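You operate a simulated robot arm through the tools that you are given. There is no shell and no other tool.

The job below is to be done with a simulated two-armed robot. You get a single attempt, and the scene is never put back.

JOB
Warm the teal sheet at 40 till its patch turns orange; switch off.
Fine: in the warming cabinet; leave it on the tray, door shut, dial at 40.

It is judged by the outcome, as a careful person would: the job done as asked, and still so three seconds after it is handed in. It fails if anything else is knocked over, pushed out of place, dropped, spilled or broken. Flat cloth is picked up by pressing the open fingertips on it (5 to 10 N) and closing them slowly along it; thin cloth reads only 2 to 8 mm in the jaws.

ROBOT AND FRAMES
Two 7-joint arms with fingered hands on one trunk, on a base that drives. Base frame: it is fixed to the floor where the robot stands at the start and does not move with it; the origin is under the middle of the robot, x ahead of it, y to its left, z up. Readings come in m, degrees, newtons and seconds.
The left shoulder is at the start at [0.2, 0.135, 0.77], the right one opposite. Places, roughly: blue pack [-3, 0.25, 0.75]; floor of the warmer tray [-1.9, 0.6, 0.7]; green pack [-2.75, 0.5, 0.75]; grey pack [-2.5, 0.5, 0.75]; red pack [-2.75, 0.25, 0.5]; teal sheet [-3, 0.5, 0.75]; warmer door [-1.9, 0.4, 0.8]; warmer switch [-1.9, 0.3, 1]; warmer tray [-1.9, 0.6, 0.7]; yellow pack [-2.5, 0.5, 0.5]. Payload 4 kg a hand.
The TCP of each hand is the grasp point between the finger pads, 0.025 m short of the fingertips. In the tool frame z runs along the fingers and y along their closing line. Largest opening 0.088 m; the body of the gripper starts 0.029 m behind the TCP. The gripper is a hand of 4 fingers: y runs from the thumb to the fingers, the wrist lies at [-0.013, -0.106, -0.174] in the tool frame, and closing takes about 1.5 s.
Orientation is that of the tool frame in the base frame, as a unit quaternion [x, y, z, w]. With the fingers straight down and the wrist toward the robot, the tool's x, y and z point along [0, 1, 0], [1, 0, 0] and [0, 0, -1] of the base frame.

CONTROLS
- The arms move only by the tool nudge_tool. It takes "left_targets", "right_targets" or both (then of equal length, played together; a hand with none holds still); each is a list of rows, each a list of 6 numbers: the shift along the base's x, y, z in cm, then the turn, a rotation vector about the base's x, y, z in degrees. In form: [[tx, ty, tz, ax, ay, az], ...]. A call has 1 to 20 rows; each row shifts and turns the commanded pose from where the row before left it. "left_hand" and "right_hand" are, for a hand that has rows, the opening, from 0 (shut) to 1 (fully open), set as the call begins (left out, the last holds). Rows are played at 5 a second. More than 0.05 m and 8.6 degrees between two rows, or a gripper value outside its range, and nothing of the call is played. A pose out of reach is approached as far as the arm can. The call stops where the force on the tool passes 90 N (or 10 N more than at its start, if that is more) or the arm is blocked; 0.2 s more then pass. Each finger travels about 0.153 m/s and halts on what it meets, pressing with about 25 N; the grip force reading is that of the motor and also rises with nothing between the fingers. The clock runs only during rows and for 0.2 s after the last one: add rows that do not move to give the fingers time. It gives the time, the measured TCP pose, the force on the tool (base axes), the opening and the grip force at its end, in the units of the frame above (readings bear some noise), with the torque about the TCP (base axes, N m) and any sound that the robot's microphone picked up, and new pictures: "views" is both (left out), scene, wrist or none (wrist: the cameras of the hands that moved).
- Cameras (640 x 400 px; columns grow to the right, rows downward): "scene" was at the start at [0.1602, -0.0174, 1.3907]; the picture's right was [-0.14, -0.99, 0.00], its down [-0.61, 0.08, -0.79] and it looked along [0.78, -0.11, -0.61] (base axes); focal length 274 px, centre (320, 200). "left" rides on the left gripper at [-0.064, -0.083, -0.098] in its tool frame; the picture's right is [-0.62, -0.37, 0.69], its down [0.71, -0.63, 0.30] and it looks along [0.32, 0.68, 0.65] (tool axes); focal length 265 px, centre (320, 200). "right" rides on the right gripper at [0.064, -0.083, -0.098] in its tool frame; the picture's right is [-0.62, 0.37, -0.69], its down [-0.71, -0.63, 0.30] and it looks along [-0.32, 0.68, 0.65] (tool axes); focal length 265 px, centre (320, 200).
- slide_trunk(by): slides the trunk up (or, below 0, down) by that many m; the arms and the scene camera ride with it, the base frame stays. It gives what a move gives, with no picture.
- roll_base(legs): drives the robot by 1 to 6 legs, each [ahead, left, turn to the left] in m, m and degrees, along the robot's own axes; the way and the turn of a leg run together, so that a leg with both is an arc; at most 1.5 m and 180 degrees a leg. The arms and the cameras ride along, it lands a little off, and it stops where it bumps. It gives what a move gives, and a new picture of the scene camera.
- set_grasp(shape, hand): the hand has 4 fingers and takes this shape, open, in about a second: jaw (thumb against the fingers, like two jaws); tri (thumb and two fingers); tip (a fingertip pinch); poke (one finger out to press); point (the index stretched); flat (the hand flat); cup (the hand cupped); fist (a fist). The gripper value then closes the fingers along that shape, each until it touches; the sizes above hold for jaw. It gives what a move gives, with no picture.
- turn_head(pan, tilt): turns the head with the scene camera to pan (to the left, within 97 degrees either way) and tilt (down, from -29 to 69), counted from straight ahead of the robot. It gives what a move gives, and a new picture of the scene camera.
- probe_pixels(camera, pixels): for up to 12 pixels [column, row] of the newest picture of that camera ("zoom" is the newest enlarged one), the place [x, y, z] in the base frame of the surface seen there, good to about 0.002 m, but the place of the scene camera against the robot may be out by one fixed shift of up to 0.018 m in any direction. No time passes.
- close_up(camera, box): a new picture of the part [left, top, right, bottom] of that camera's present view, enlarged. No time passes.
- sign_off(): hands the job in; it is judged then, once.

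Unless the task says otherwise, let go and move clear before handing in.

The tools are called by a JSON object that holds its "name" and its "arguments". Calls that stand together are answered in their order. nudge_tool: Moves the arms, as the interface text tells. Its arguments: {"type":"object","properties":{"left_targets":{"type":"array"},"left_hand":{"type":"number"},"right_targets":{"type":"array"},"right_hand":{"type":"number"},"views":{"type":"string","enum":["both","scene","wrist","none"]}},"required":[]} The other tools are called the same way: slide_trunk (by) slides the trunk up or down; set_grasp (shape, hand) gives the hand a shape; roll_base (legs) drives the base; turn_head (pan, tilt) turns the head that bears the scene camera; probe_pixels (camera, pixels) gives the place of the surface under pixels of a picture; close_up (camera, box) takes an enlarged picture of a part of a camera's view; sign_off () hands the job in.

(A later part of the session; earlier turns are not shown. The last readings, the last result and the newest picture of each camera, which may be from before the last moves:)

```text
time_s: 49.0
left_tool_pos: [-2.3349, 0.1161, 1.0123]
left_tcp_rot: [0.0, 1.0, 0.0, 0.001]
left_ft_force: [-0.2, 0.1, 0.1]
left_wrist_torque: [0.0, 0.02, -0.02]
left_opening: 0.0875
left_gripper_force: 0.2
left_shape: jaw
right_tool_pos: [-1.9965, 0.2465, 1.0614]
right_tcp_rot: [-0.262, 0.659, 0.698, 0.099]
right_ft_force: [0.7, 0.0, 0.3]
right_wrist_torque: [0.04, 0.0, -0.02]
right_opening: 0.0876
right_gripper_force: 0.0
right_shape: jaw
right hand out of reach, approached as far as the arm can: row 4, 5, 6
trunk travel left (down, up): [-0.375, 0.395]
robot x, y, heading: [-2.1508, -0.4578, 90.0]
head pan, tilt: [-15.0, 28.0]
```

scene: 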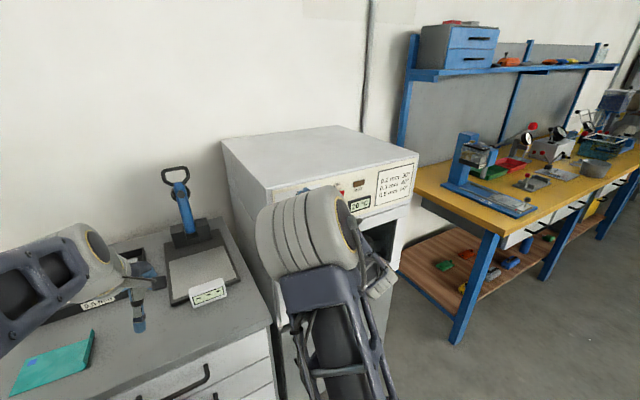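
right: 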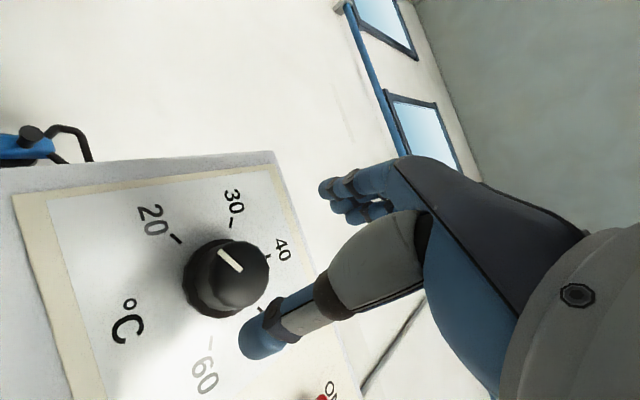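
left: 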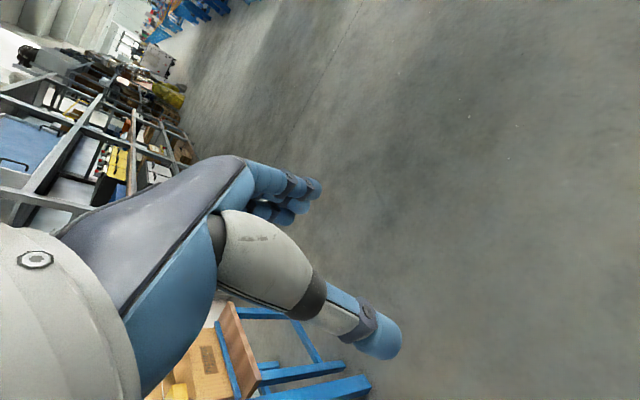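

Negative roll is near a limit here (the hand drifted 2–3 cm up). I'll roll the other way, to test how far positive roll reaches, while re-centring at the standoff point.

{"name": "nudge_tool", "arguments": {"right_targets": [[0, -0.5, 0, -1.815, 7.28, 0], [0.2, -0.5, -0.5, -1.815, 7.28, 0], [0.2, -0.5, -1, -1.815, 7.28, 0], [0, -0.5, -1.1, -1.815, 7.28, 0], [0, 0, 0, -1.815, 7.28, 0], [0, 0, 0, -1.815, 7.28, 0], [0, 0, 0, -1.815, 7.28, 0], [0, 0, 0, -1.815, 7.28, 0], [0, 0, 0, -1.815, 7.28, 0], [0, 0, 0, -1.815, 7.28, 0], [0, 0, 0, 0, 0, 0]]}}

```text
time_s: 51.4
left_tool_pos: [-2.335, 0.1151, 1.011]
left_tcp_rot: [-0.001, 1.0, -0.001, 0.001]
left_ft_force: [-0.7, -0.1, 0.5]
left_wrist_torque: [-0.03, -0.05, -0.01]
left_opening: 0.0877
left_gripper_force: 0.1
left_shape: jaw
right_tool_pos: [-1.9331, 0.2204, 1.0013]
right_tcp_rot: [0.185, 0.682, 0.613, -0.352]
right_ft_force: [-0.4, 0.3, 0.2]
right_wrist_torque: [0.02, -0.01, 0.0]
right_opening: 0.0879
right_gripper_force: 0.1
right_shape: jaw
right hand out of reach, approached as far as the arm can: row 7, 8, 9, 10
trunk travel left (down, up): [-0.375, 0.395]
robot x, y, heading: [-2.1481, -0.4537, 89.7]
head pan, tilt: [-15.0, 28.0]
```

scene: 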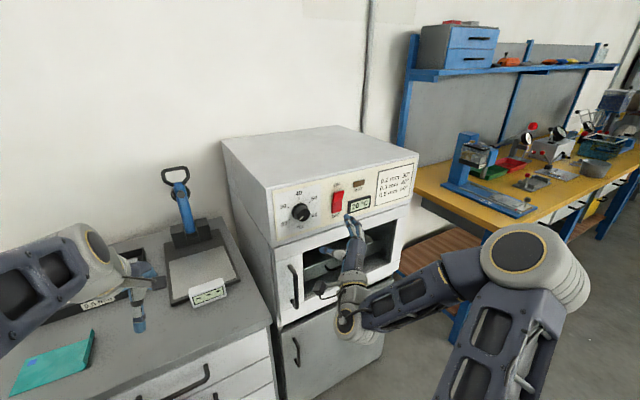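
right: 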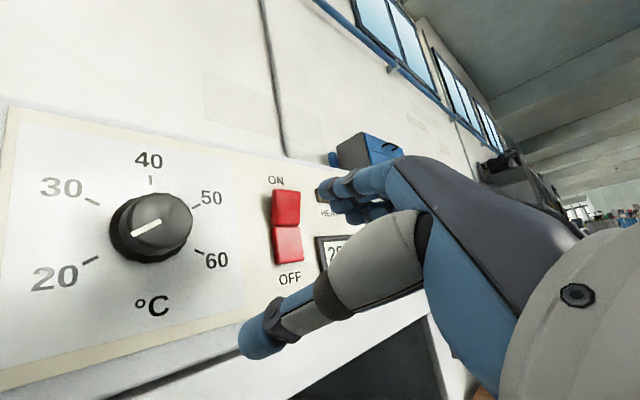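

Positive roll also runs out here, because the stance is too close to the shoulder. I'll lift both hands (so nothing catches) and then lower the trunk, so the arm reaches up to the dial with more extension.

{"name": "nudge_tool", "arguments": {"right_targets": [[0, -0.5, 2.5, 1.815, -7.28, 0], [-0.3, -0.5, 2.5, 1.815, -7.28, 0], [-0.3, -0.5, 2.5, 1.815, -7.28, 0], [-0.4, -0.5, 2.5, 1.815, -7.28, 0], [-0.5, -0.5, 2.5, 1.815, -7.28, 0], [-0.5, -0.5, 2.5, 1.815, -7.28, 0]], "left_targets": [[0, 0, 4.8, 0, 0, 0], [0, 0, 4.8, 0, 0, 0], [0, 0, 4.8, 0, 0, 0], [0, 0, 4.8, 0, 0, 0], [0, 0, 4.8, 0, 0, 0], [0, 0, 4.8, 0, 0, 0]], "views": "scene"}}

```text
time_s: 52.8
left_tool_pos: [-2.3365, 0.1177, 1.3002]
left_tcp_rot: [0.0, 1.0, 0.0, -0.001]
left_ft_force: [-0.2, 0.0, 0.4]
left_wrist_torque: [0.04, -0.03, 0.0]
left_opening: 0.0878
left_gripper_force: 0.0
left_shape: jaw
right_tool_pos: [-1.9543, 0.189, 1.1505]
right_tcp_rot: [-0.084, 0.703, 0.701, -0.085]
right_ft_force: [-0.6, -0.6, 0.0]
right_wrist_torque: [0.04, 0.01, 0.01]
right_opening: 0.0881
right_gripper_force: 0.2
right_shape: jaw
trunk travel left (down, up): [-0.375, 0.395]
robot x, y, heading: [-2.1483, -0.4514, 89.9]
head pan, tilt: [-15.0, 28.0]
```

scene: 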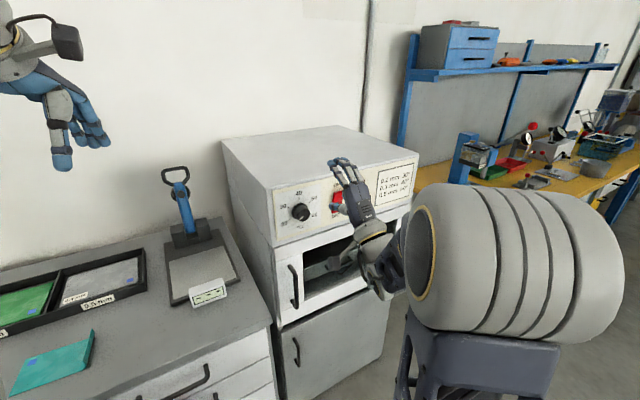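

Both hands are clear now. Sliding the trunk down by 0.25 m.

{"name": "slide_trunk", "arguments": {"by": -0.25}}

{"name": "nudge_tool", "arguments": {"right_targets": [[-0.5, 0, 3, 0, 0, 0], [-1, 0.5, 4, 0, 0, 0], [-1, 1, 4, 0, 0, 0], [-1, 1, 2.5, 0, 0, 0], [-0.3, 1.2, 0, 0, 0, 0], [0, 0, 0, -1.815, 7.28, 0], [0, 0, 0, -1.815, 7.28, 0], [0, 0, 0, -1.815, 7.28, 0], [0, 0, 0, -1.815, 7.28, 0], [0, 0, 0, -1.815, 7.28, 0], [0, 0, 0, -1.815, 7.28, 0], [0, 0, 0, 0, 0, 0]]}}

```text
time_s: 55.4
left_tool_pos: [-2.3364, 0.1179, 1.0501]
left_tcp_rot: [0.0, 1.0, 0.0, 0.0]
left_ft_force: [0.0, -1.1, -0.3]
left_wrist_torque: [-0.03, -0.01, 0.02]
left_opening: 0.0877
left_gripper_force: 0.0
left_shape: jaw
right_tool_pos: [-1.9549, 0.189, 0.9004]
right_tcp_rot: [-0.083, 0.704, 0.7, -0.086]
right_ft_force: [0.1, 0.3, -0.4]
right_wrist_torque: [0.02, 0.01, 0.0]
right_opening: 0.0878
right_gripper_force: 0.1
right_shape: jaw
trunk travel left (down, up): [-0.125, 0.645]
robot x, y, heading: [-2.1452, -0.4559, 89.9]
head pan, tilt: [-15.0, 28.0]
```

```text
time_s: 58.0
left_tool_pos: [-2.336, 0.1173, 1.0501]
left_tcp_rot: [0.0, 1.0, 0.0, 0.0]
left_ft_force: [0.1, 0.5, 0.0]
left_wrist_torque: [-0.01, 0.02, 0.02]
left_opening: 0.0876
left_gripper_force: 0.0
left_shape: jaw
right_tool_pos: [-1.9533, 0.2187, 1.0398]
right_tcp_rot: [0.014, 0.702, 0.683, -0.202]
right_ft_force: [0.0, -1.1, 0.1]
right_wrist_torque: [-0.02, -0.03, -0.02]
right_opening: 0.0876
right_gripper_force: 0.0
right_shape: jaw
right hand out of reach, approached as far as the arm can: row 7, 8, 9, 10, 11
trunk travel left (down, up): [-0.125, 0.645]
robot x, y, heading: [-2.1496, -0.4551, 89.9]
head pan, tilt: [-15.0, 28.0]
```

scene: 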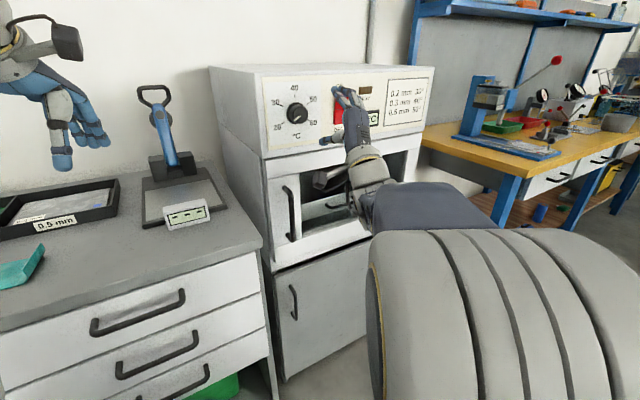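
right: 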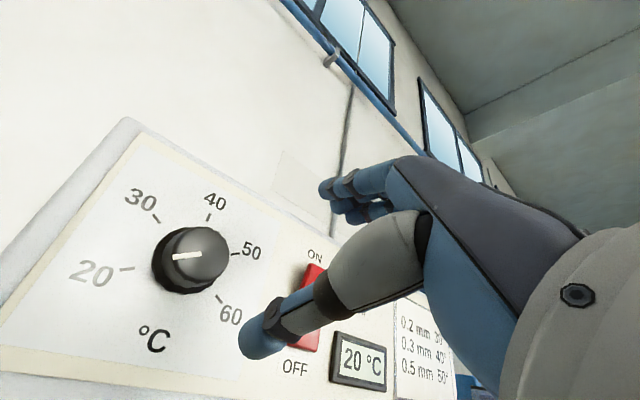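

With the trunk lowered, positive roll still stops near +17°. I'll test negative roll from here at the same standoff.

{"name": "nudge_tool", "arguments": {"right_targets": [[-1, 0, 0, 1.815, -7.28, 0], [-1, 0, 0, 1.815, -7.28, 0], [-1, 0, 0, 1.815, -7.28, 0], [-0.9, 0, 0, 1.815, -7.28, 0], [0, 0, 0, 1.815, -7.28, 0], [0, 0, 0, 1.815, -7.28, 0], [0, 0, 0, 1.815, -7.28, 0], [0, 0, 0, 1.815, -7.28, 0], [0, 0, 0, 1.815, -7.28, 0], [0, 0, 0, 0, 0, 0]]}}

```text
time_s: 60.2
left_tool_pos: [-2.3366, 0.1178, 1.0499]
left_tcp_rot: [0.0, 1.0, 0.0, 0.0]
left_ft_force: [0.4, 0.5, -0.7]
left_wrist_torque: [0.01, 0.02, -0.01]
left_opening: 0.0876
left_gripper_force: 0.0
left_shape: jaw
right_tool_pos: [-1.9923, 0.2194, 1.0399]
right_tcp_rot: [-0.382, 0.601, 0.67, 0.21]
right_ft_force: [-0.1, -0.3, 1.1]
right_wrist_torque: [0.05, -0.03, 0.02]
right_opening: 0.0879
right_gripper_force: 0.1
right_shape: jaw
trunk travel left (down, up): [-0.125, 0.645]
robot x, y, heading: [-2.1495, -0.4559, 90.3]
head pan, tilt: [-15.0, 28.0]
```

scene: 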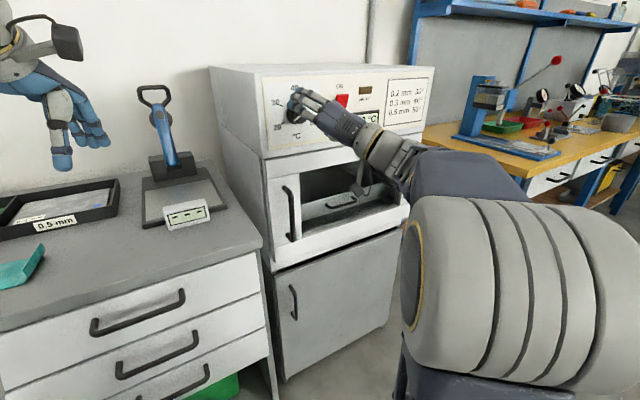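
right: 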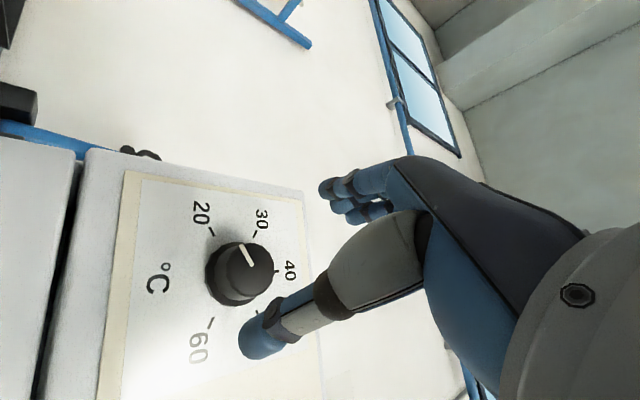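

No reach flags this time: negative roll down to about -50° works with elbow out. I'll continue to about -105°, so one stroke could cover the full 120°.

{"name": "nudge_tool", "arguments": {"right_targets": [[0, 0, 0, 1.815, -7.28, 0], [0, 0, 0, 1.815, -7.28, 0], [0, 0, 0, 1.815, -7.28, 0], [0, 0, 0, 1.815, -7.28, 0], [0, 0, 0, 1.815, -7.28, 0], [0, 0, 0, 1.815, -7.28, 0], [0, 0, 0, 1.815, -7.28, 0], [0, 0, 0, 0, 0, 0]]}}

```text
time_s: 62.0
left_tool_pos: [-2.3369, 0.1185, 1.0499]
left_tcp_rot: [0.0, 1.0, 0.0, 0.0]
left_ft_force: [0.9, 0.2, 0.4]
left_wrist_torque: [-0.04, -0.01, -0.04]
left_opening: 0.0878
left_gripper_force: 0.0
left_shape: jaw
right_tool_pos: [-1.9795, 0.2263, 1.0285]
right_tcp_rot: [0.558, -0.454, -0.557, -0.416]
right_ft_force: [-0.4, -0.1, -0.4]
right_wrist_torque: [0.01, 0.0, 0.0]
right_opening: 0.0879
right_gripper_force: 0.2
right_shape: jaw
right hand out of reach, approached as far as the arm can: row 3, 4, 5
trunk travel left (down, up): [-0.125, 0.645]
robot x, y, heading: [-2.1475, -0.4531, 90.1]
head pan, tilt: [-15.0, 28.0]
```

scene: 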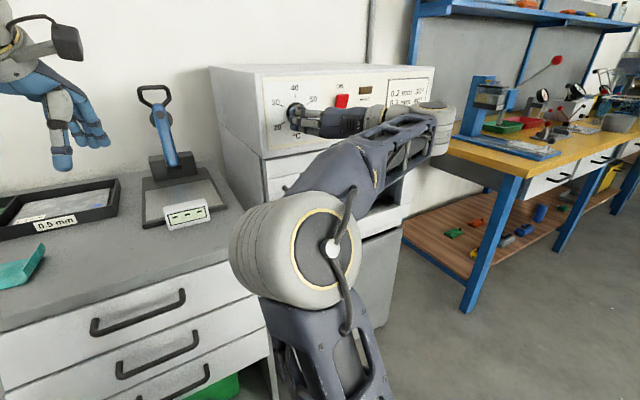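
right: 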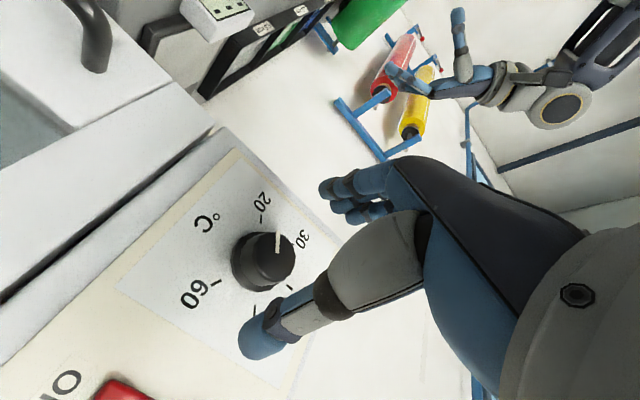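

The arm reached about -88° but with an awkward elbow flip, so I'll use two strokes of roughly 60° from -50°. Rolling back to -50° and re-centring.

{"name": "nudge_tool", "arguments": {"right_targets": [[0, 0, 0, -1.815, 7.28, 0], [-0.3, 0, 0.2, -1.815, 7.28, 0], [-0.4, 0, 0.2, -1.815, 7.28, 0], [-0.4, 0, 0.2, -1.815, 7.28, 0], [-0.3, 0, 0, -1.815, 7.28, 0], [0, 0, 0, 0, 0, 0]]}}

```text
time_s: 63.4
left_tool_pos: [-2.336, 0.1175, 1.0506]
left_tcp_rot: [0.001, 1.0, 0.0, 0.0]
left_ft_force: [-0.6, 0.3, -0.7]
left_wrist_torque: [0.0, -0.01, -0.03]
left_opening: 0.0875
left_gripper_force: 0.1
left_shape: jaw
right_tool_pos: [-1.9924, 0.2277, 1.0336]
right_tcp_rot: [-0.386, 0.604, 0.666, 0.208]
right_ft_force: [0.2, 0.0, 0.1]
right_wrist_torque: [0.02, -0.01, 0.01]
right_opening: 0.0881
right_gripper_force: 0.1
right_shape: jaw
trunk travel left (down, up): [-0.125, 0.645]
robot x, y, heading: [-2.145, -0.4555, 90.0]
head pan, tilt: [-15.0, 28.0]
```

scene: 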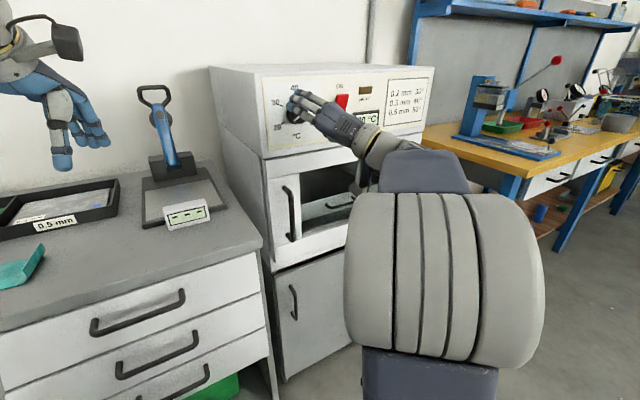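
right: 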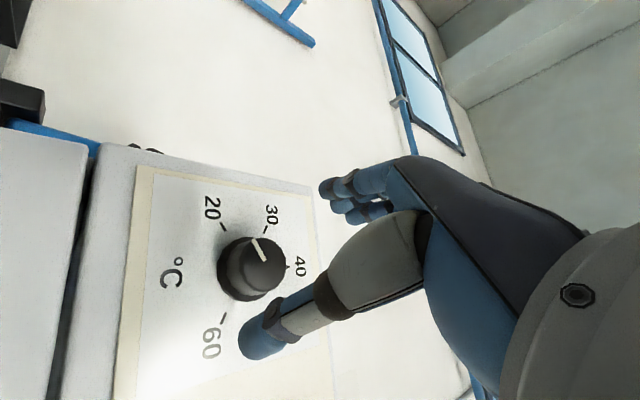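

Aligned at roll -49°, 5 cm out. I'll advance so the pads straddle the knob (tips about 1 cm short of the panel).

{"name": "nudge_tool", "arguments": {"right_targets": [[-0.4, 1.6, 0, 0, 0, 0], [-0.4, 1.6, 0, 0, 0, 0], [-0.4, 1.7, 0.1, 0, 0, 0], [0, 0, 0, 0, 0, 0]]}}

```text
time_s: 64.4
left_tool_pos: [-2.3357, 0.1167, 1.0497]
left_tcp_rot: [-0.001, 1.0, 0.0, -0.001]
left_ft_force: [0.2, -0.9, 0.3]
left_wrist_torque: [0.04, -0.02, 0.03]
left_opening: 0.0877
left_gripper_force: 0.0
left_shape: jaw
right_tool_pos: [-2.0046, 0.277, 1.0368]
right_tcp_rot: [-0.385, 0.604, 0.666, 0.208]
right_ft_force: [0.0, -0.3, 0.7]
right_wrist_torque: [0.02, 0.0, -0.03]
right_opening: 0.0881
right_gripper_force: 0.1
right_shape: jaw
trunk travel left (down, up): [-0.125, 0.645]
robot x, y, heading: [-2.1476, -0.454, 89.8]
head pan, tilt: [-15.0, 28.0]
```

scene: 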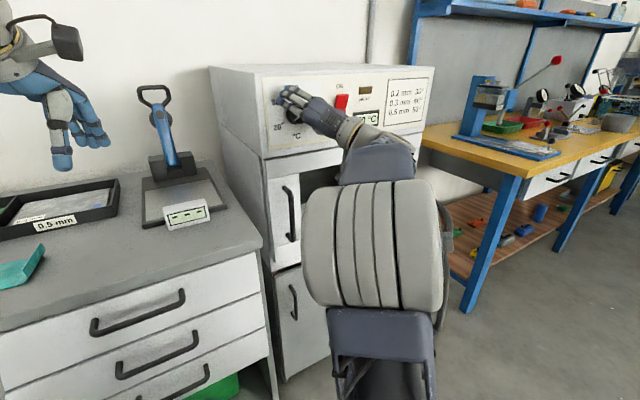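
right: 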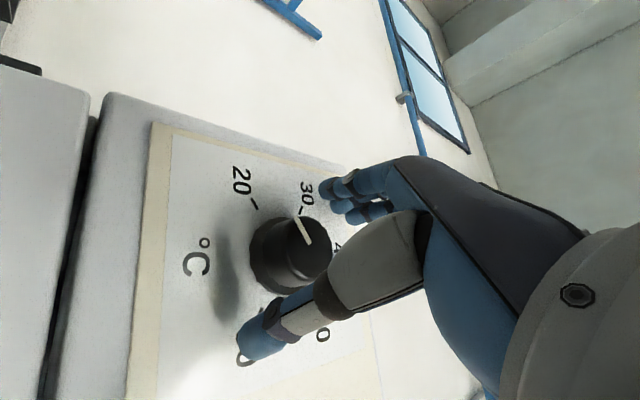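

The knob sits between the fingers (330,195) and thumb (250,345). Closing on it.

{"name": "nudge_tool", "arguments": {"right_targets": [[0, 0, 0, 0, 0, 0], [0, 0, 0, 0, 0, 0], [0, 0, 0, 0, 0, 0], [0, 0, 0, 0, 0, 0], [0, 0, 0, 0, 0, 0], [0, 0, 0, 0, 0, 0], [0, 0, 0, 0, 0, 0]], "right_hand": 0.2}}

```text
time_s: 66.0
left_tool_pos: [-2.3364, 0.1179, 1.0497]
left_tcp_rot: [0.0, 1.0, 0.0, 0.0]
left_ft_force: [0.6, 0.0, -0.4]
left_wrist_torque: [-0.01, -0.02, 0.0]
left_opening: 0.0878
left_gripper_force: 0.0
left_shape: jaw
right_tool_pos: [-2.0035, 0.2767, 1.0364]
right_tcp_rot: [-0.385, 0.603, 0.666, 0.209]
right_ft_force: [2.6, 3.1, -3.5]
right_wrist_torque: [-0.08, -0.04, -0.1]
right_opening: 0.0395
right_gripper_force: 24.7
right_shape: jaw
trunk travel left (down, up): [-0.125, 0.645]
robot x, y, heading: [-2.15, -0.4553, 90.1]
head pan, tilt: [-15.0, 28.0]
```

scene: 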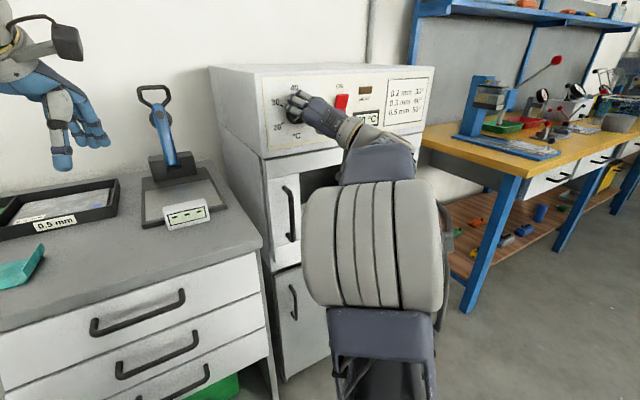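
right: 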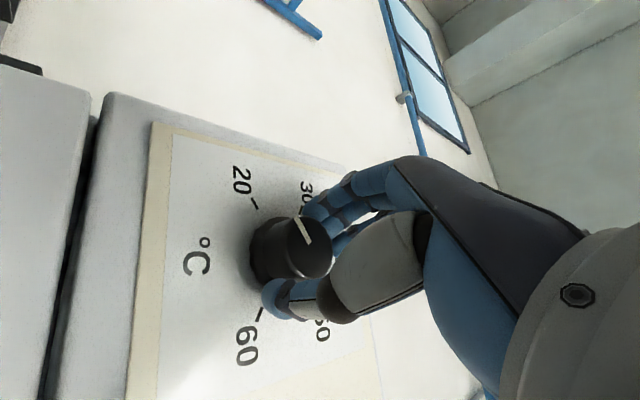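

The knob is gripped (opening 39.5 mm, 24.7 N). I'll rotate +60° clockwise about the knob axis.

{"name": "nudge_tool", "arguments": {"right_targets": [[0, 0, 0, -1.815, 7.28, 0], [0, 0, 0, -1.815, 7.28, 0], [0, 0, 0, -1.815, 7.28, 0], [0, 0, 0, -1.815, 7.28, 0], [0, 0, 0, -1.815, 7.28, 0], [0, 0, 0, -1.815, 7.28, 0], [0, 0, 0, -1.815, 7.28, 0], [0, 0, 0, -1.815, 7.28, 0], [0, 0, 0, 0, 0, 0]]}}

```text
time_s: 68.0
left_tool_pos: [-2.3355, 0.1184, 1.0514]
left_tcp_rot: [0.0, 1.0, 0.0, 0.0]
left_ft_force: [-0.2, 0.4, 0.3]
left_wrist_torque: [-0.04, 0.0, 0.01]
left_opening: 0.0878
left_gripper_force: 0.1
left_shape: jaw
right_tool_pos: [-2.005, 0.2767, 1.0351]
right_tcp_rot: [-0.058, 0.703, 0.695, -0.137]
right_ft_force: [1.6, 7.9, -0.8]
right_wrist_torque: [-0.05, 0.01, -0.04]
right_opening: 0.0393
right_gripper_force: 25.1
right_shape: jaw
right hand out of reach, approached as far as the arm can: row 8
trunk travel left (down, up): [-0.125, 0.645]
robot x, y, heading: [-2.1448, -0.4516, 89.8]
head pan, tilt: [-15.0, 28.0]
```

scene: 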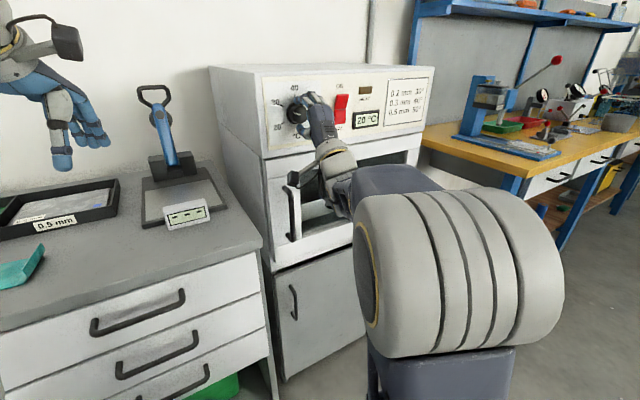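
right: 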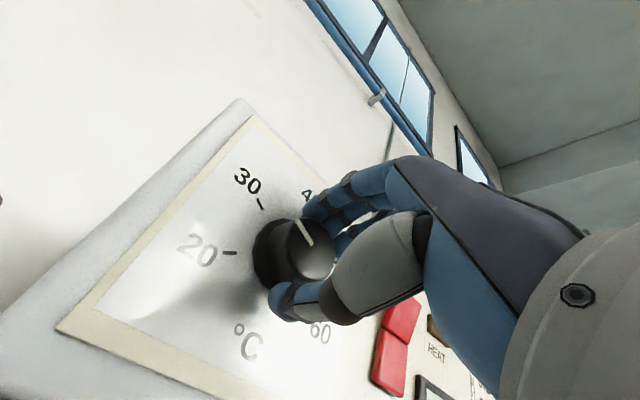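

The knob turned with the hand by about 55°. I'll open, roll back in place around the knob, and take a picture.

{"name": "nudge_tool", "arguments": {"right_targets": [[0, 0, 0, 0, 0, 0], [0, 0, 0, 0, 0, 0], [0, 0, 0, 0, 0, 0], [0, 0, 0, 0, 0, 0], [0, 0, 0, 1.815, -7.28, 0], [0, 0, 0, 1.815, -7.28, 0], [0, 0, 0, 1.815, -7.28, 0], [0, 0, 0, 1.815, -7.28, 0], [0, 0, 0, 1.815, -7.28, 0], [0, 0, 0, 1.815, -7.28, 0], [0, 0, 0, 1.815, -7.28, 0], [0, 0, 0, 1.815, -7.28, 0], [0, 0, 0, 0, 0, 0]], "right_hand": 1}}

{"name": "close_up", "arguments": {"camera": "scene", "box": [250, 70, 410, 170]}}

```text
time_s: 70.8
left_tool_pos: [-2.3357, 0.117, 1.0493]
left_tcp_rot: [0.0, 1.0, 0.0, 0.0]
left_ft_force: [-0.1, -0.3, 0.1]
left_wrist_torque: [0.01, -0.02, -0.01]
left_opening: 0.088
left_gripper_force: 0.1
left_shape: jaw
right_tool_pos: [-2.0036, 0.2759, 1.0356]
right_tcp_rot: [-0.405, 0.591, 0.658, 0.23]
right_ft_force: [-0.6, -0.1, 0.5]
right_wrist_torque: [0.04, 0.03, -0.04]
right_opening: 0.0878
right_gripper_force: 0.1
right_shape: jaw
trunk travel left (down, up): [-0.125, 0.645]
robot x, y, heading: [-2.145, -0.4508, 90.0]
head pan, tilt: [-15.0, 28.0]
```

scene: 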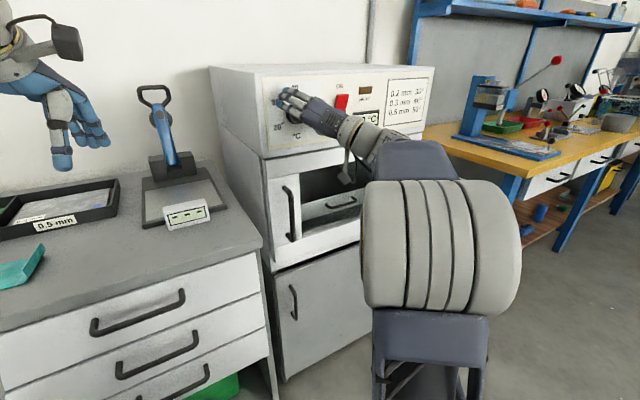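
right: 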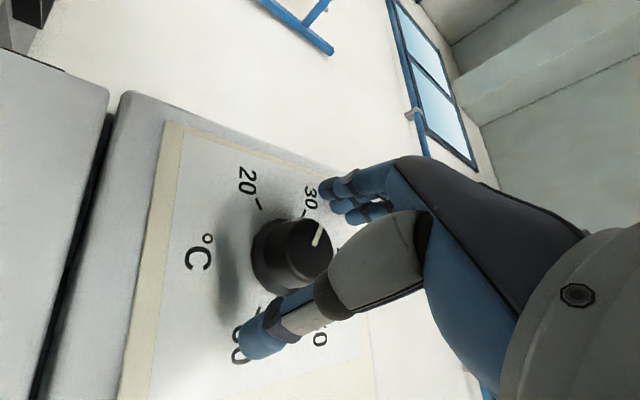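

```text
4.00 times, centred on (330, 120) of scene
```

zoom: 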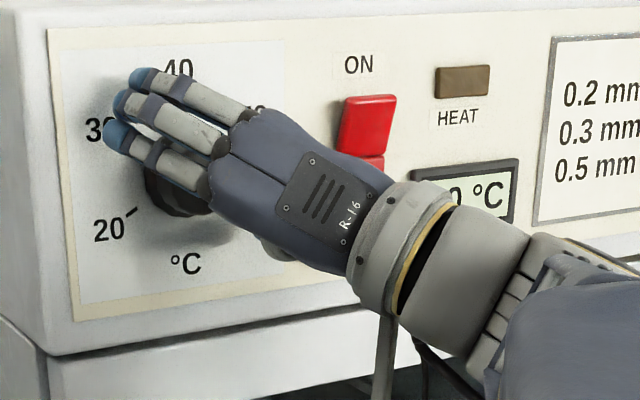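

The pointer seems to have moved, but by how much is unclear from this angle. I'll zoom and probe its end points.

{"name": "close_up", "arguments": {"camera": "right", "box": [220, 180, 380, 280]}}

```text
4.00 times, centred on (300, 230) of right
```

zoom: 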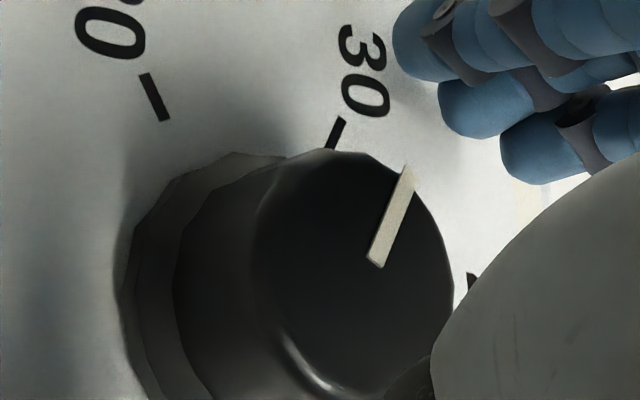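

{"name": "probe_pixels", "arguments": {"camera": "zoom", "pixels": [[375, 264], [407, 172], [338, 132], [154, 97], [390, 220]]}}

```text
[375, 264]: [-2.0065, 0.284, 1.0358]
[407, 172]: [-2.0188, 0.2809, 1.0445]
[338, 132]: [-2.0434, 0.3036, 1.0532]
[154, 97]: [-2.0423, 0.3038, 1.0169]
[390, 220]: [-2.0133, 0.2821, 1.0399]
```

The pointer is now at about -57° (at the 30 tick), so roughly 57° remain. I'll grip again.

{"name": "nudge_tool", "arguments": {"right_targets": [[0, 0, 0, 0, 0, 0], [0, 0, 0, 0, 0, 0], [0, 0, 0, 0, 0, 0], [0, 0, 0, 0, 0, 0], [0, 0, 0, 0, 0, 0], [0, 0, 0, 0, 0, 0], [0, 0, 0, 0, 0, 0]], "right_hand": 0.2, "views": "none"}}

{"name": "nudge_tool", "arguments": {"right_targets": [[0, 0, 0, -1.73, 6.94, 0], [0, 0, 0, -1.73, 6.94, 0], [0, 0, 0, -1.73, 6.94, 0], [0, 0, 0, -1.73, 6.94, 0], [0, 0, 0, -1.73, 6.94, 0], [0, 0, 0, -1.73, 6.94, 0], [0, 0, 0, -1.73, 6.94, 0], [0, 0, 0, -1.73, 6.94, 0], [0, 0, 0, 0, 0, 0]]}}

{"name": "close_up", "arguments": {"camera": "right", "box": [220, 180, 380, 280]}}

```text
time_s: 72.4
left_tool_pos: [-2.3364, 0.1177, 1.049]
left_tcp_rot: [-0.001, 1.0, 0.0, 0.0]
left_ft_force: [-0.3, 0.3, -1.0]
left_wrist_torque: [0.01, -0.02, -0.03]
left_opening: 0.0876
left_gripper_force: 0.1
left_shape: jaw
right_tool_pos: [-2.0048, 0.275, 1.0353]
right_tcp_rot: [-0.405, 0.592, 0.658, 0.231]
right_ft_force: [2.4, 2.4, -1.3]
right_wrist_torque: [-0.01, -0.03, -0.06]
right_opening: 0.0401
right_gripper_force: 25.2
right_shape: jaw
trunk travel left (down, up): [-0.125, 0.645]
robot x, y, heading: [-2.1449, -0.4551, 89.8]
head pan, tilt: [-15.0, 28.0]
```

```text
time_s: 74.4
left_tool_pos: [-2.3345, 0.1163, 1.0494]
left_tcp_rot: [0.0, 1.0, 0.0, 0.001]
left_ft_force: [-0.1, -0.7, -0.1]
left_wrist_torque: [0.03, -0.01, 0.01]
left_opening: 0.0876
left_gripper_force: 0.0
left_shape: jaw
right_tool_pos: [-2.0045, 0.2761, 1.0352]
right_tcp_rot: [-0.076, 0.702, 0.697, -0.121]
right_ft_force: [2.9, -1.0, -5.1]
right_wrist_torque: [-0.16, -0.04, 0.0]
right_opening: 0.0401
right_gripper_force: 25.3
right_shape: jaw
trunk travel left (down, up): [-0.125, 0.645]
robot x, y, heading: [-2.1472, -0.4497, 90.0]
head pan, tilt: [-15.0, 28.0]
```

scene: 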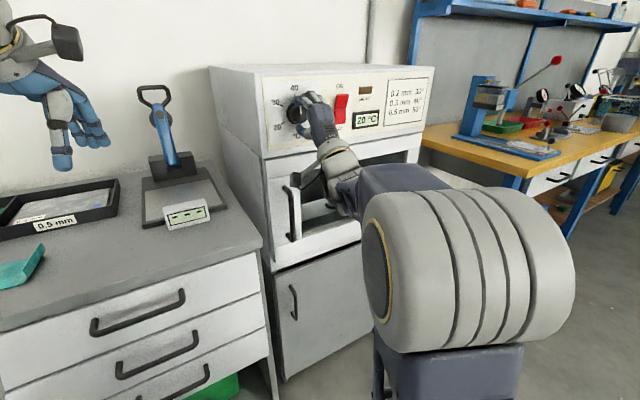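
right: 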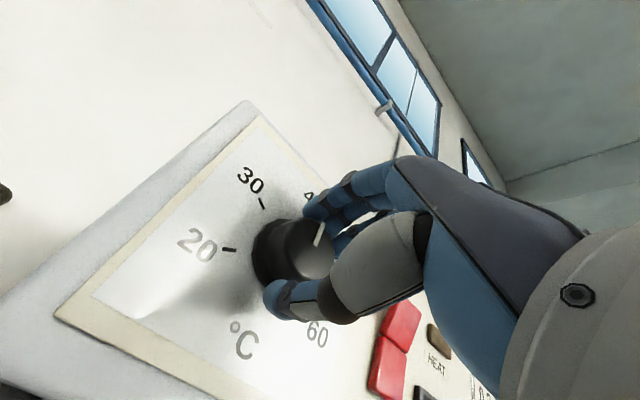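

```text
4.00 times, centred on (300, 230) of right
```

zoom: 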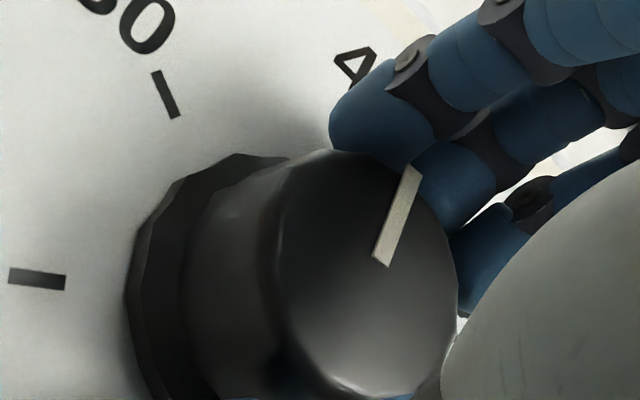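

{"name": "probe_pixels", "arguments": {"camera": "zoom", "pixels": [[381, 262], [410, 172], [395, 217], [166, 93]]}}

```text
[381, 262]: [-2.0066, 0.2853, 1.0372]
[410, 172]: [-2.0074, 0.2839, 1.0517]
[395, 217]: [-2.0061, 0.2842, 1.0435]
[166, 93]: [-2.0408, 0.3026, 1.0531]
```

The pointer now measures about -3° from vertical, i.e. at 40. I'll open, back away 6 cm along the panel normal and verify.

{"name": "nudge_tool", "arguments": {"right_targets": [[0, 0, 0, 0, 0, 0], [0, 0, 0, 0, 0, 0], [0, 0, 0, 0, 0, 0], [0, 0, 0, 0, 0, 0], [0, 0, 0, 0, 0, 0], [0.5, -2, 0, 0, 0, 0], [0.5, -2, 0, 0, 0, 0], [0.5, -2, 0, 0, 0, 0], [2, 0, 0, 0, 0, 0], [2, 0, 0, 0, 0, 0], [2, 0, -1, 0, 0, 0], [2, 0, -1, 0, 0, 0]], "right_hand": 1}}

{"name": "close_up", "arguments": {"camera": "right", "box": [60, 150, 300, 300]}}

{"name": "close_up", "arguments": {"camera": "scene", "box": [250, 70, 410, 170]}}

```text
time_s: 77.0
left_tool_pos: [-2.3352, 0.1164, 1.0502]
left_tcp_rot: [0.0, 1.0, 0.0, -0.001]
left_ft_force: [0.2, -0.2, -0.1]
left_wrist_torque: [0.0, 0.02, 0.01]
left_opening: 0.088
left_gripper_force: 0.1
left_shape: jaw
right_tool_pos: [-1.9107, 0.2133, 1.0146]
right_tcp_rot: [-0.077, 0.702, 0.698, -0.12]
right_ft_force: [-0.6, -0.5, 0.3]
right_wrist_torque: [0.02, -0.03, 0.0]
right_opening: 0.0874
right_gripper_force: 0.0
right_shape: jaw
trunk travel left (down, up): [-0.125, 0.645]
robot x, y, heading: [-2.1478, -0.4522, 90.0]
head pan, tilt: [-15.0, 28.0]
```

scene: 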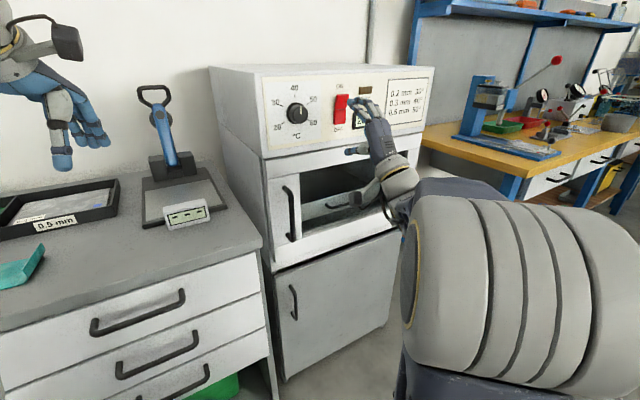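
right: 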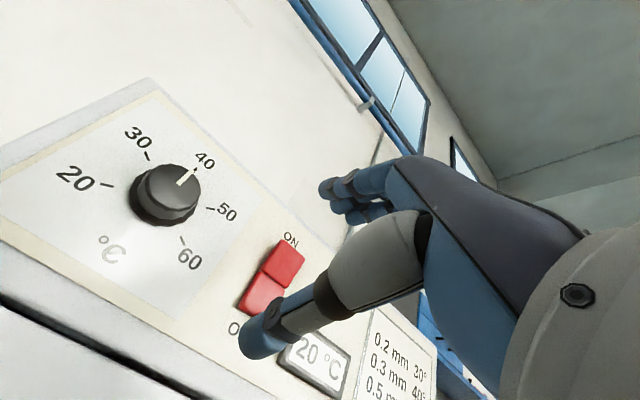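

```text
2.67 times, centred on (180, 225) of right
```

zoom: 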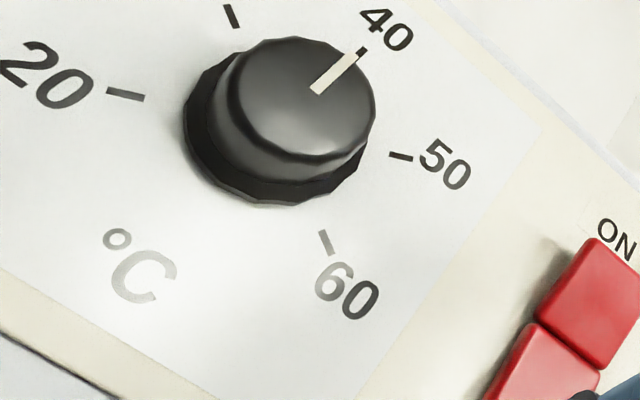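

```text
4.00 times, centred on (330, 120) of scene
```

zoom: 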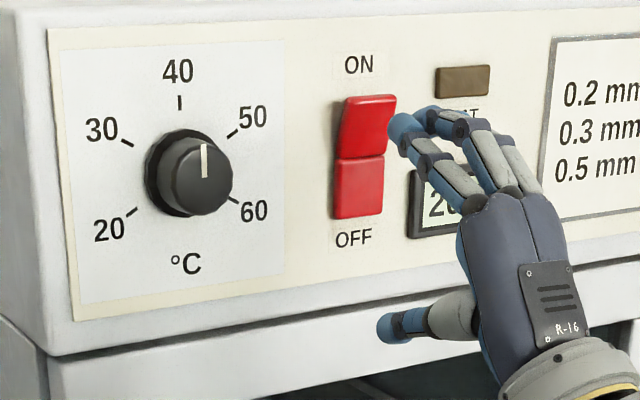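

The dial points exactly at 40. Now the door: I'll zoom on the handle and probe, also re-probing knob (301,114) and tick (295,95.5) to pin down the scene camera shift.

{"name": "probe_pixels", "arguments": {"camera": "scene", "pixels": [[301, 114], [295, 95.5], [340, 90], [289, 190], [291, 215], [292, 235], [297, 200], [283, 205], [300, 188], [274, 265], [315, 170], [335, 225]]}}

{"name": "close_up", "arguments": {"camera": "scene", "box": [256, 160, 416, 260]}}

{"name": "probe_pixels", "arguments": {"camera": "zoom", "pixels": [[111, 120], [140, 140], [150, 190], [155, 240], [152, 300], [140, 310], [170, 200], [110, 200], [185, 320], [280, 170], [280, 230], [345, 170]]}}

```text
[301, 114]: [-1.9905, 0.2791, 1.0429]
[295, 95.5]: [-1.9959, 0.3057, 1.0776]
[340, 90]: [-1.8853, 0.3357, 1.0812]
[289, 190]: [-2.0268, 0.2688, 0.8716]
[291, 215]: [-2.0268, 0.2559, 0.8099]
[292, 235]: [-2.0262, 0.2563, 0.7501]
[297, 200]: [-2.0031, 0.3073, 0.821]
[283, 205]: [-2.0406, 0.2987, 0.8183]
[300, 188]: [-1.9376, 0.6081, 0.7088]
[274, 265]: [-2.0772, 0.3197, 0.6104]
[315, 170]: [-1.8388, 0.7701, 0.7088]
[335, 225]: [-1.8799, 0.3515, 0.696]
```

```text
4.00 times, centred on (336, 210) of scene
```

zoom: 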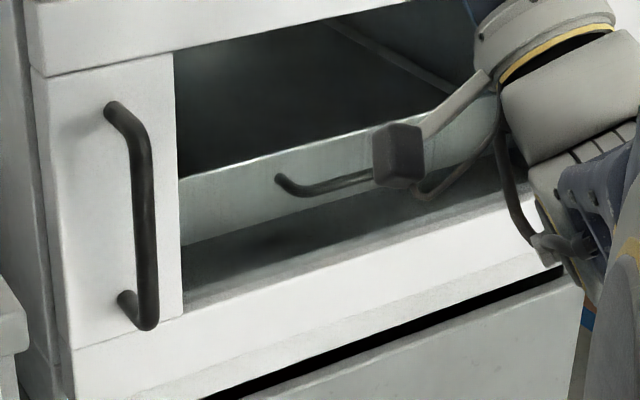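

```text
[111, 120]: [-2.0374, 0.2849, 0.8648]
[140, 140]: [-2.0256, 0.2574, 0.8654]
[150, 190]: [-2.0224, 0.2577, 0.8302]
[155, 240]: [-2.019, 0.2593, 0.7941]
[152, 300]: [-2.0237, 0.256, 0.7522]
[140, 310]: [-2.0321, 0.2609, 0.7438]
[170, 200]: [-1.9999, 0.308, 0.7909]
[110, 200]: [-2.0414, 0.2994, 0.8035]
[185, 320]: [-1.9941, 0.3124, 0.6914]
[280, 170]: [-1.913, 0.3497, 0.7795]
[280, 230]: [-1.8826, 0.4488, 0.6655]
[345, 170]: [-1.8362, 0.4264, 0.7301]
```

The scene shift is now well fixed at (+0.0165,-0.006,+0.008), so the handle bar is truly at about (-2.041, 0.269), z 0.735–0.86, with a 34 mm gap to the door. I'll swing the right hand to point left (fingers behind the bar, thumb in front), staying clear of the door.

{"name": "nudge_tool", "arguments": {"right_targets": [[1, -2.5, -1, 0, 0, 0], [1, -2.5, -2, 0, 0, 0], [0, 0, -1, -5.6, 3.36, 4.62], [0, 0, -1, -5.6, 3.36, 4.62], [0, 0, -1, -5.6, 3.36, 4.62], [0, 0, -1, -5.6, 3.36, 4.62], [0, 0, -1, -5.6, 3.36, 4.62], [0, 0, -1, -5.6, 3.36, 4.62], [0, 0, -1, -5.6, 3.36, 4.62], [0, 0, -1, -5.6, 3.36, 4.62], [0, 0, -1, -5.6, 3.36, 4.62], [0, 0, -1, -5.6, 3.36, 4.62], [0, 0, -1, -5.6, 3.36, 4.62], [0, 0, -1, -5.6, 3.36, 4.62], [0, 0, -1, -5.6, 3.36, 4.62], [0, 0, 0, -5.6, 3.36, 4.62], [0, 0, 0, -5.6, 3.36, 4.62], [0, 0, 0, 0, 0, 0]]}}

```text
time_s: 80.8
left_tool_pos: [-2.3368, 0.1177, 1.0493]
left_tcp_rot: [0.0, 1.0, 0.0, 0.0]
left_ft_force: [-0.2, 0.3, 0.2]
left_wrist_torque: [-0.02, 0.01, -0.03]
left_opening: 0.0877
left_gripper_force: 0.0
left_shape: jaw
right_tool_pos: [-1.8885, 0.1666, 0.8549]
right_tcp_rot: [0.063, -0.692, 0.11, 0.71]
right_ft_force: [-0.3, 0.1, 0.2]
right_wrist_torque: [-0.02, 0.0, -0.01]
right_opening: 0.0877
right_gripper_force: 0.1
right_shape: jaw
trunk travel left (down, up): [-0.125, 0.645]
robot x, y, heading: [-2.1467, -0.4527, 89.9]
head pan, tilt: [-15.0, 28.0]
```

scene: 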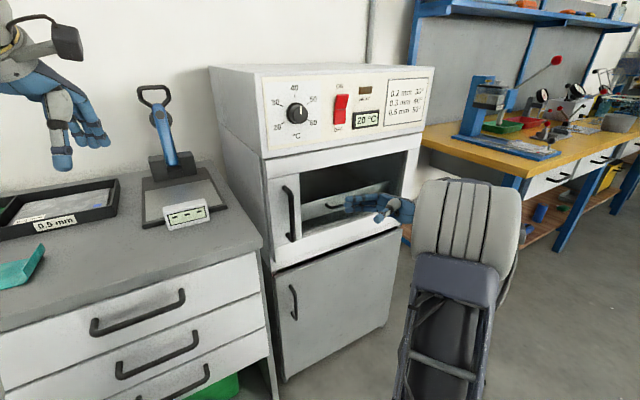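
right: 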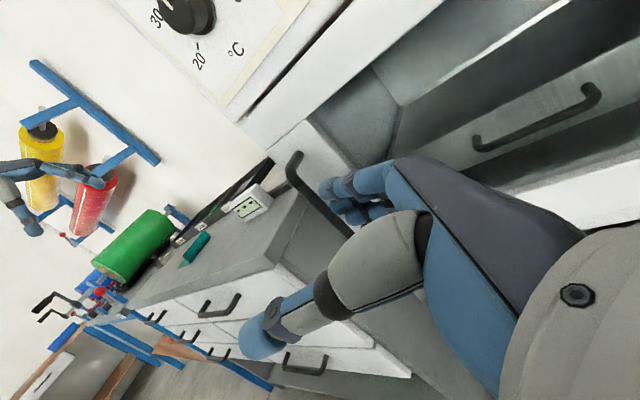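

The hand now points left with good orientation, and the wrist view shows the handle at (320,190). I'll probe the handle here for accuracy.

{"name": "probe_pixels", "arguments": {"camera": "right", "pixels": [[297, 160], [300, 180], [320, 205], [340, 225], [312, 195], [320, 150], [280, 215], [535, 122], [590, 92], [480, 145], [350, 130], [530, 200]]}}

{"name": "close_up", "arguments": {"camera": "right", "box": [240, 100, 400, 260]}}

```text
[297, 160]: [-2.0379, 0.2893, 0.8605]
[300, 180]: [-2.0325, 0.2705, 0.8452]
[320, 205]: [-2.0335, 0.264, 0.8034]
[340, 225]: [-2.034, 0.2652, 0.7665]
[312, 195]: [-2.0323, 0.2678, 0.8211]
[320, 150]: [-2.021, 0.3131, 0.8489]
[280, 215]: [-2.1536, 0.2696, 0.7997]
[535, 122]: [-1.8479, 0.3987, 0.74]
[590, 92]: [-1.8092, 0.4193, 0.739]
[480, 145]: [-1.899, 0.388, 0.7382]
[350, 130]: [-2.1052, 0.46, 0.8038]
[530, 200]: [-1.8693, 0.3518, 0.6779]
```

```text
2.50 times, centred on (320, 180) of right
```

zoom: 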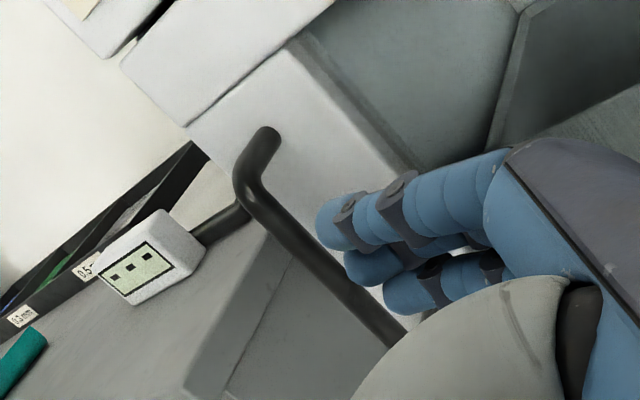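

Handle bar centre is about (-2.039, 0.270). I'll part-close to about 44 mm and move the hand alongside the door, fingertips about 5 cm right of the bar.

{"name": "nudge_tool", "arguments": {"right_targets": [[-2, 2, -1.8, 0, 0, 0], [-2, 2, -1.8, 0, 0, 0], [-2.2, 1.8, -1.9, 0, 0, 0], [-0.4, 2.5, 0, 0, 0, 0], [-0.5, 2.5, 0, 0, 0, 0], [0, 0, 0, 0, 0, 0], [0, 0, 0, 0, 0, 0]], "right_hand": 0.5}}

{"name": "close_up", "arguments": {"camera": "right", "box": [200, 100, 420, 320]}}

```text
time_s: 82.4
left_tool_pos: [-2.3374, 0.1168, 1.0501]
left_tcp_rot: [0.0, 1.0, 0.0, 0.0]
left_ft_force: [0.4, -0.2, -0.3]
left_wrist_torque: [0.01, -0.04, 0.01]
left_opening: 0.0877
left_gripper_force: 0.0
left_shape: jaw
right_tool_pos: [-1.9604, 0.2738, 0.7996]
right_tcp_rot: [0.062, -0.692, 0.109, 0.711]
right_ft_force: [-0.2, 0.3, 0.6]
right_wrist_torque: [0.01, 0.0, 0.01]
right_opening: 0.0446
right_gripper_force: 0.1
right_shape: jaw
trunk travel left (down, up): [-0.125, 0.645]
robot x, y, heading: [-2.1468, -0.4531, 89.8]
head pan, tilt: [-15.0, 28.0]
```

scene: 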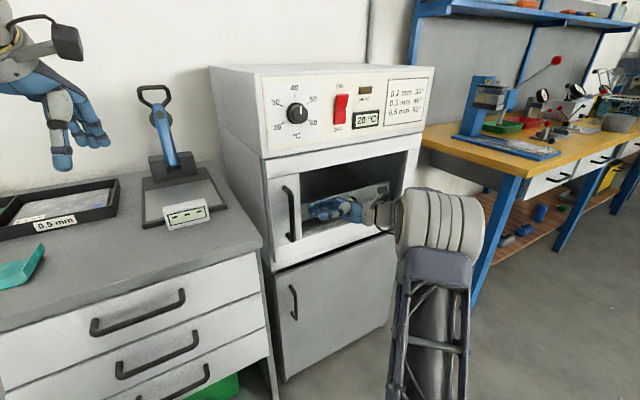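
right: 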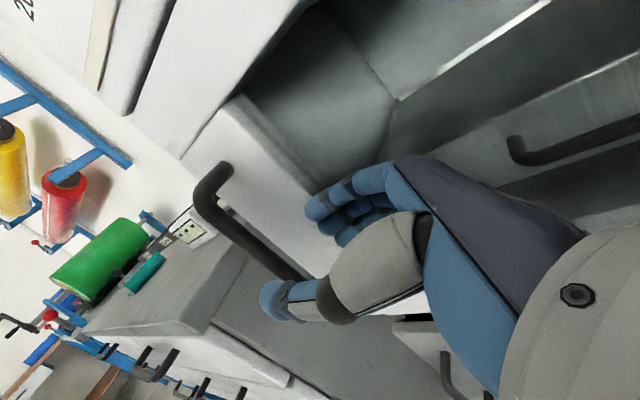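

```text
1.82 times, centred on (310, 210) of right
```

zoom: 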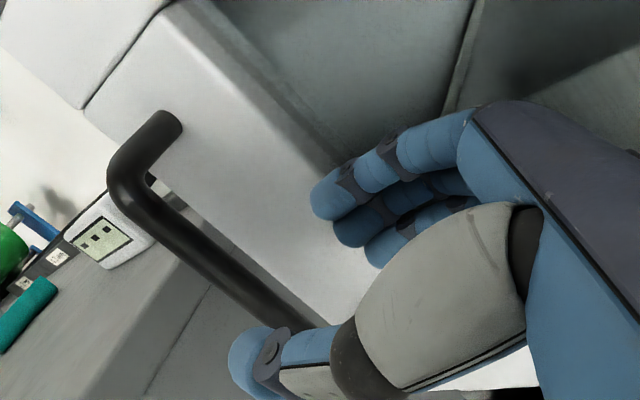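

Alignment looks right: fingers will pass behind the bar and the thumb in front. Moving left along the door.

{"name": "nudge_tool", "arguments": {"right_targets": [[-1.5, -0.25, 0, 0, 0, 0], [-1.5, -0.25, 0, 0, 0, 0], [-1.5, -0.25, 0, 0, 0, 0], [-1.5, -0.25, 0, 0, 0, 0], [-1.7, -0.2, 0, 0, 0, 0], [0, 0, 0, 0, 0, 0]]}}

{"name": "close_up", "arguments": {"camera": "right", "box": [200, 100, 420, 320]}}

```text
time_s: 83.8
left_tool_pos: [-2.3355, 0.1172, 1.0511]
left_tcp_rot: [0.0, 1.0, 0.0, 0.0]
left_ft_force: [0.1, 0.2, -0.3]
left_wrist_torque: [-0.01, 0.05, -0.02]
left_opening: 0.0877
left_gripper_force: 0.1
left_shape: jaw
right_tool_pos: [-2.0366, 0.2619, 0.8007]
right_tcp_rot: [0.063, -0.692, 0.109, 0.71]
right_ft_force: [17.5, -28.7, -1.8]
right_wrist_torque: [-0.55, -0.33, -0.85]
right_opening: 0.039
right_gripper_force: 0.0
right_shape: jaw
trunk travel left (down, up): [-0.125, 0.645]
robot x, y, heading: [-2.1475, -0.4561, 90.0]
head pan, tilt: [-15.0, 28.0]
```

scene: 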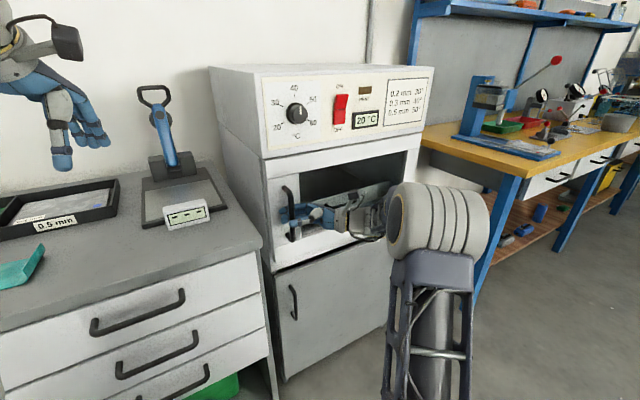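
right: 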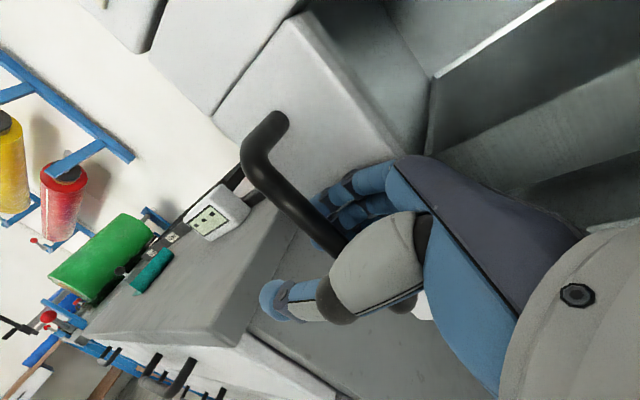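

```text
1.82 times, centred on (310, 210) of right
```

zoom: 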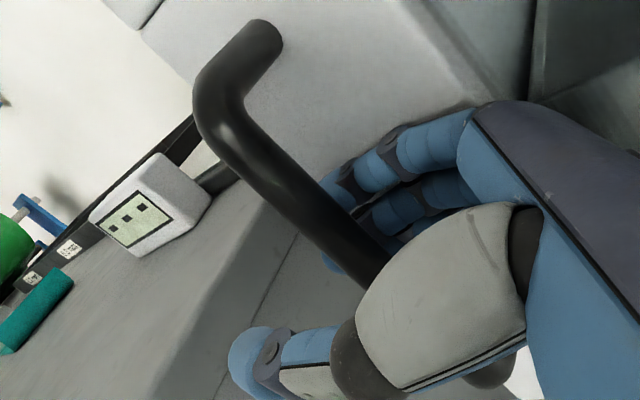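

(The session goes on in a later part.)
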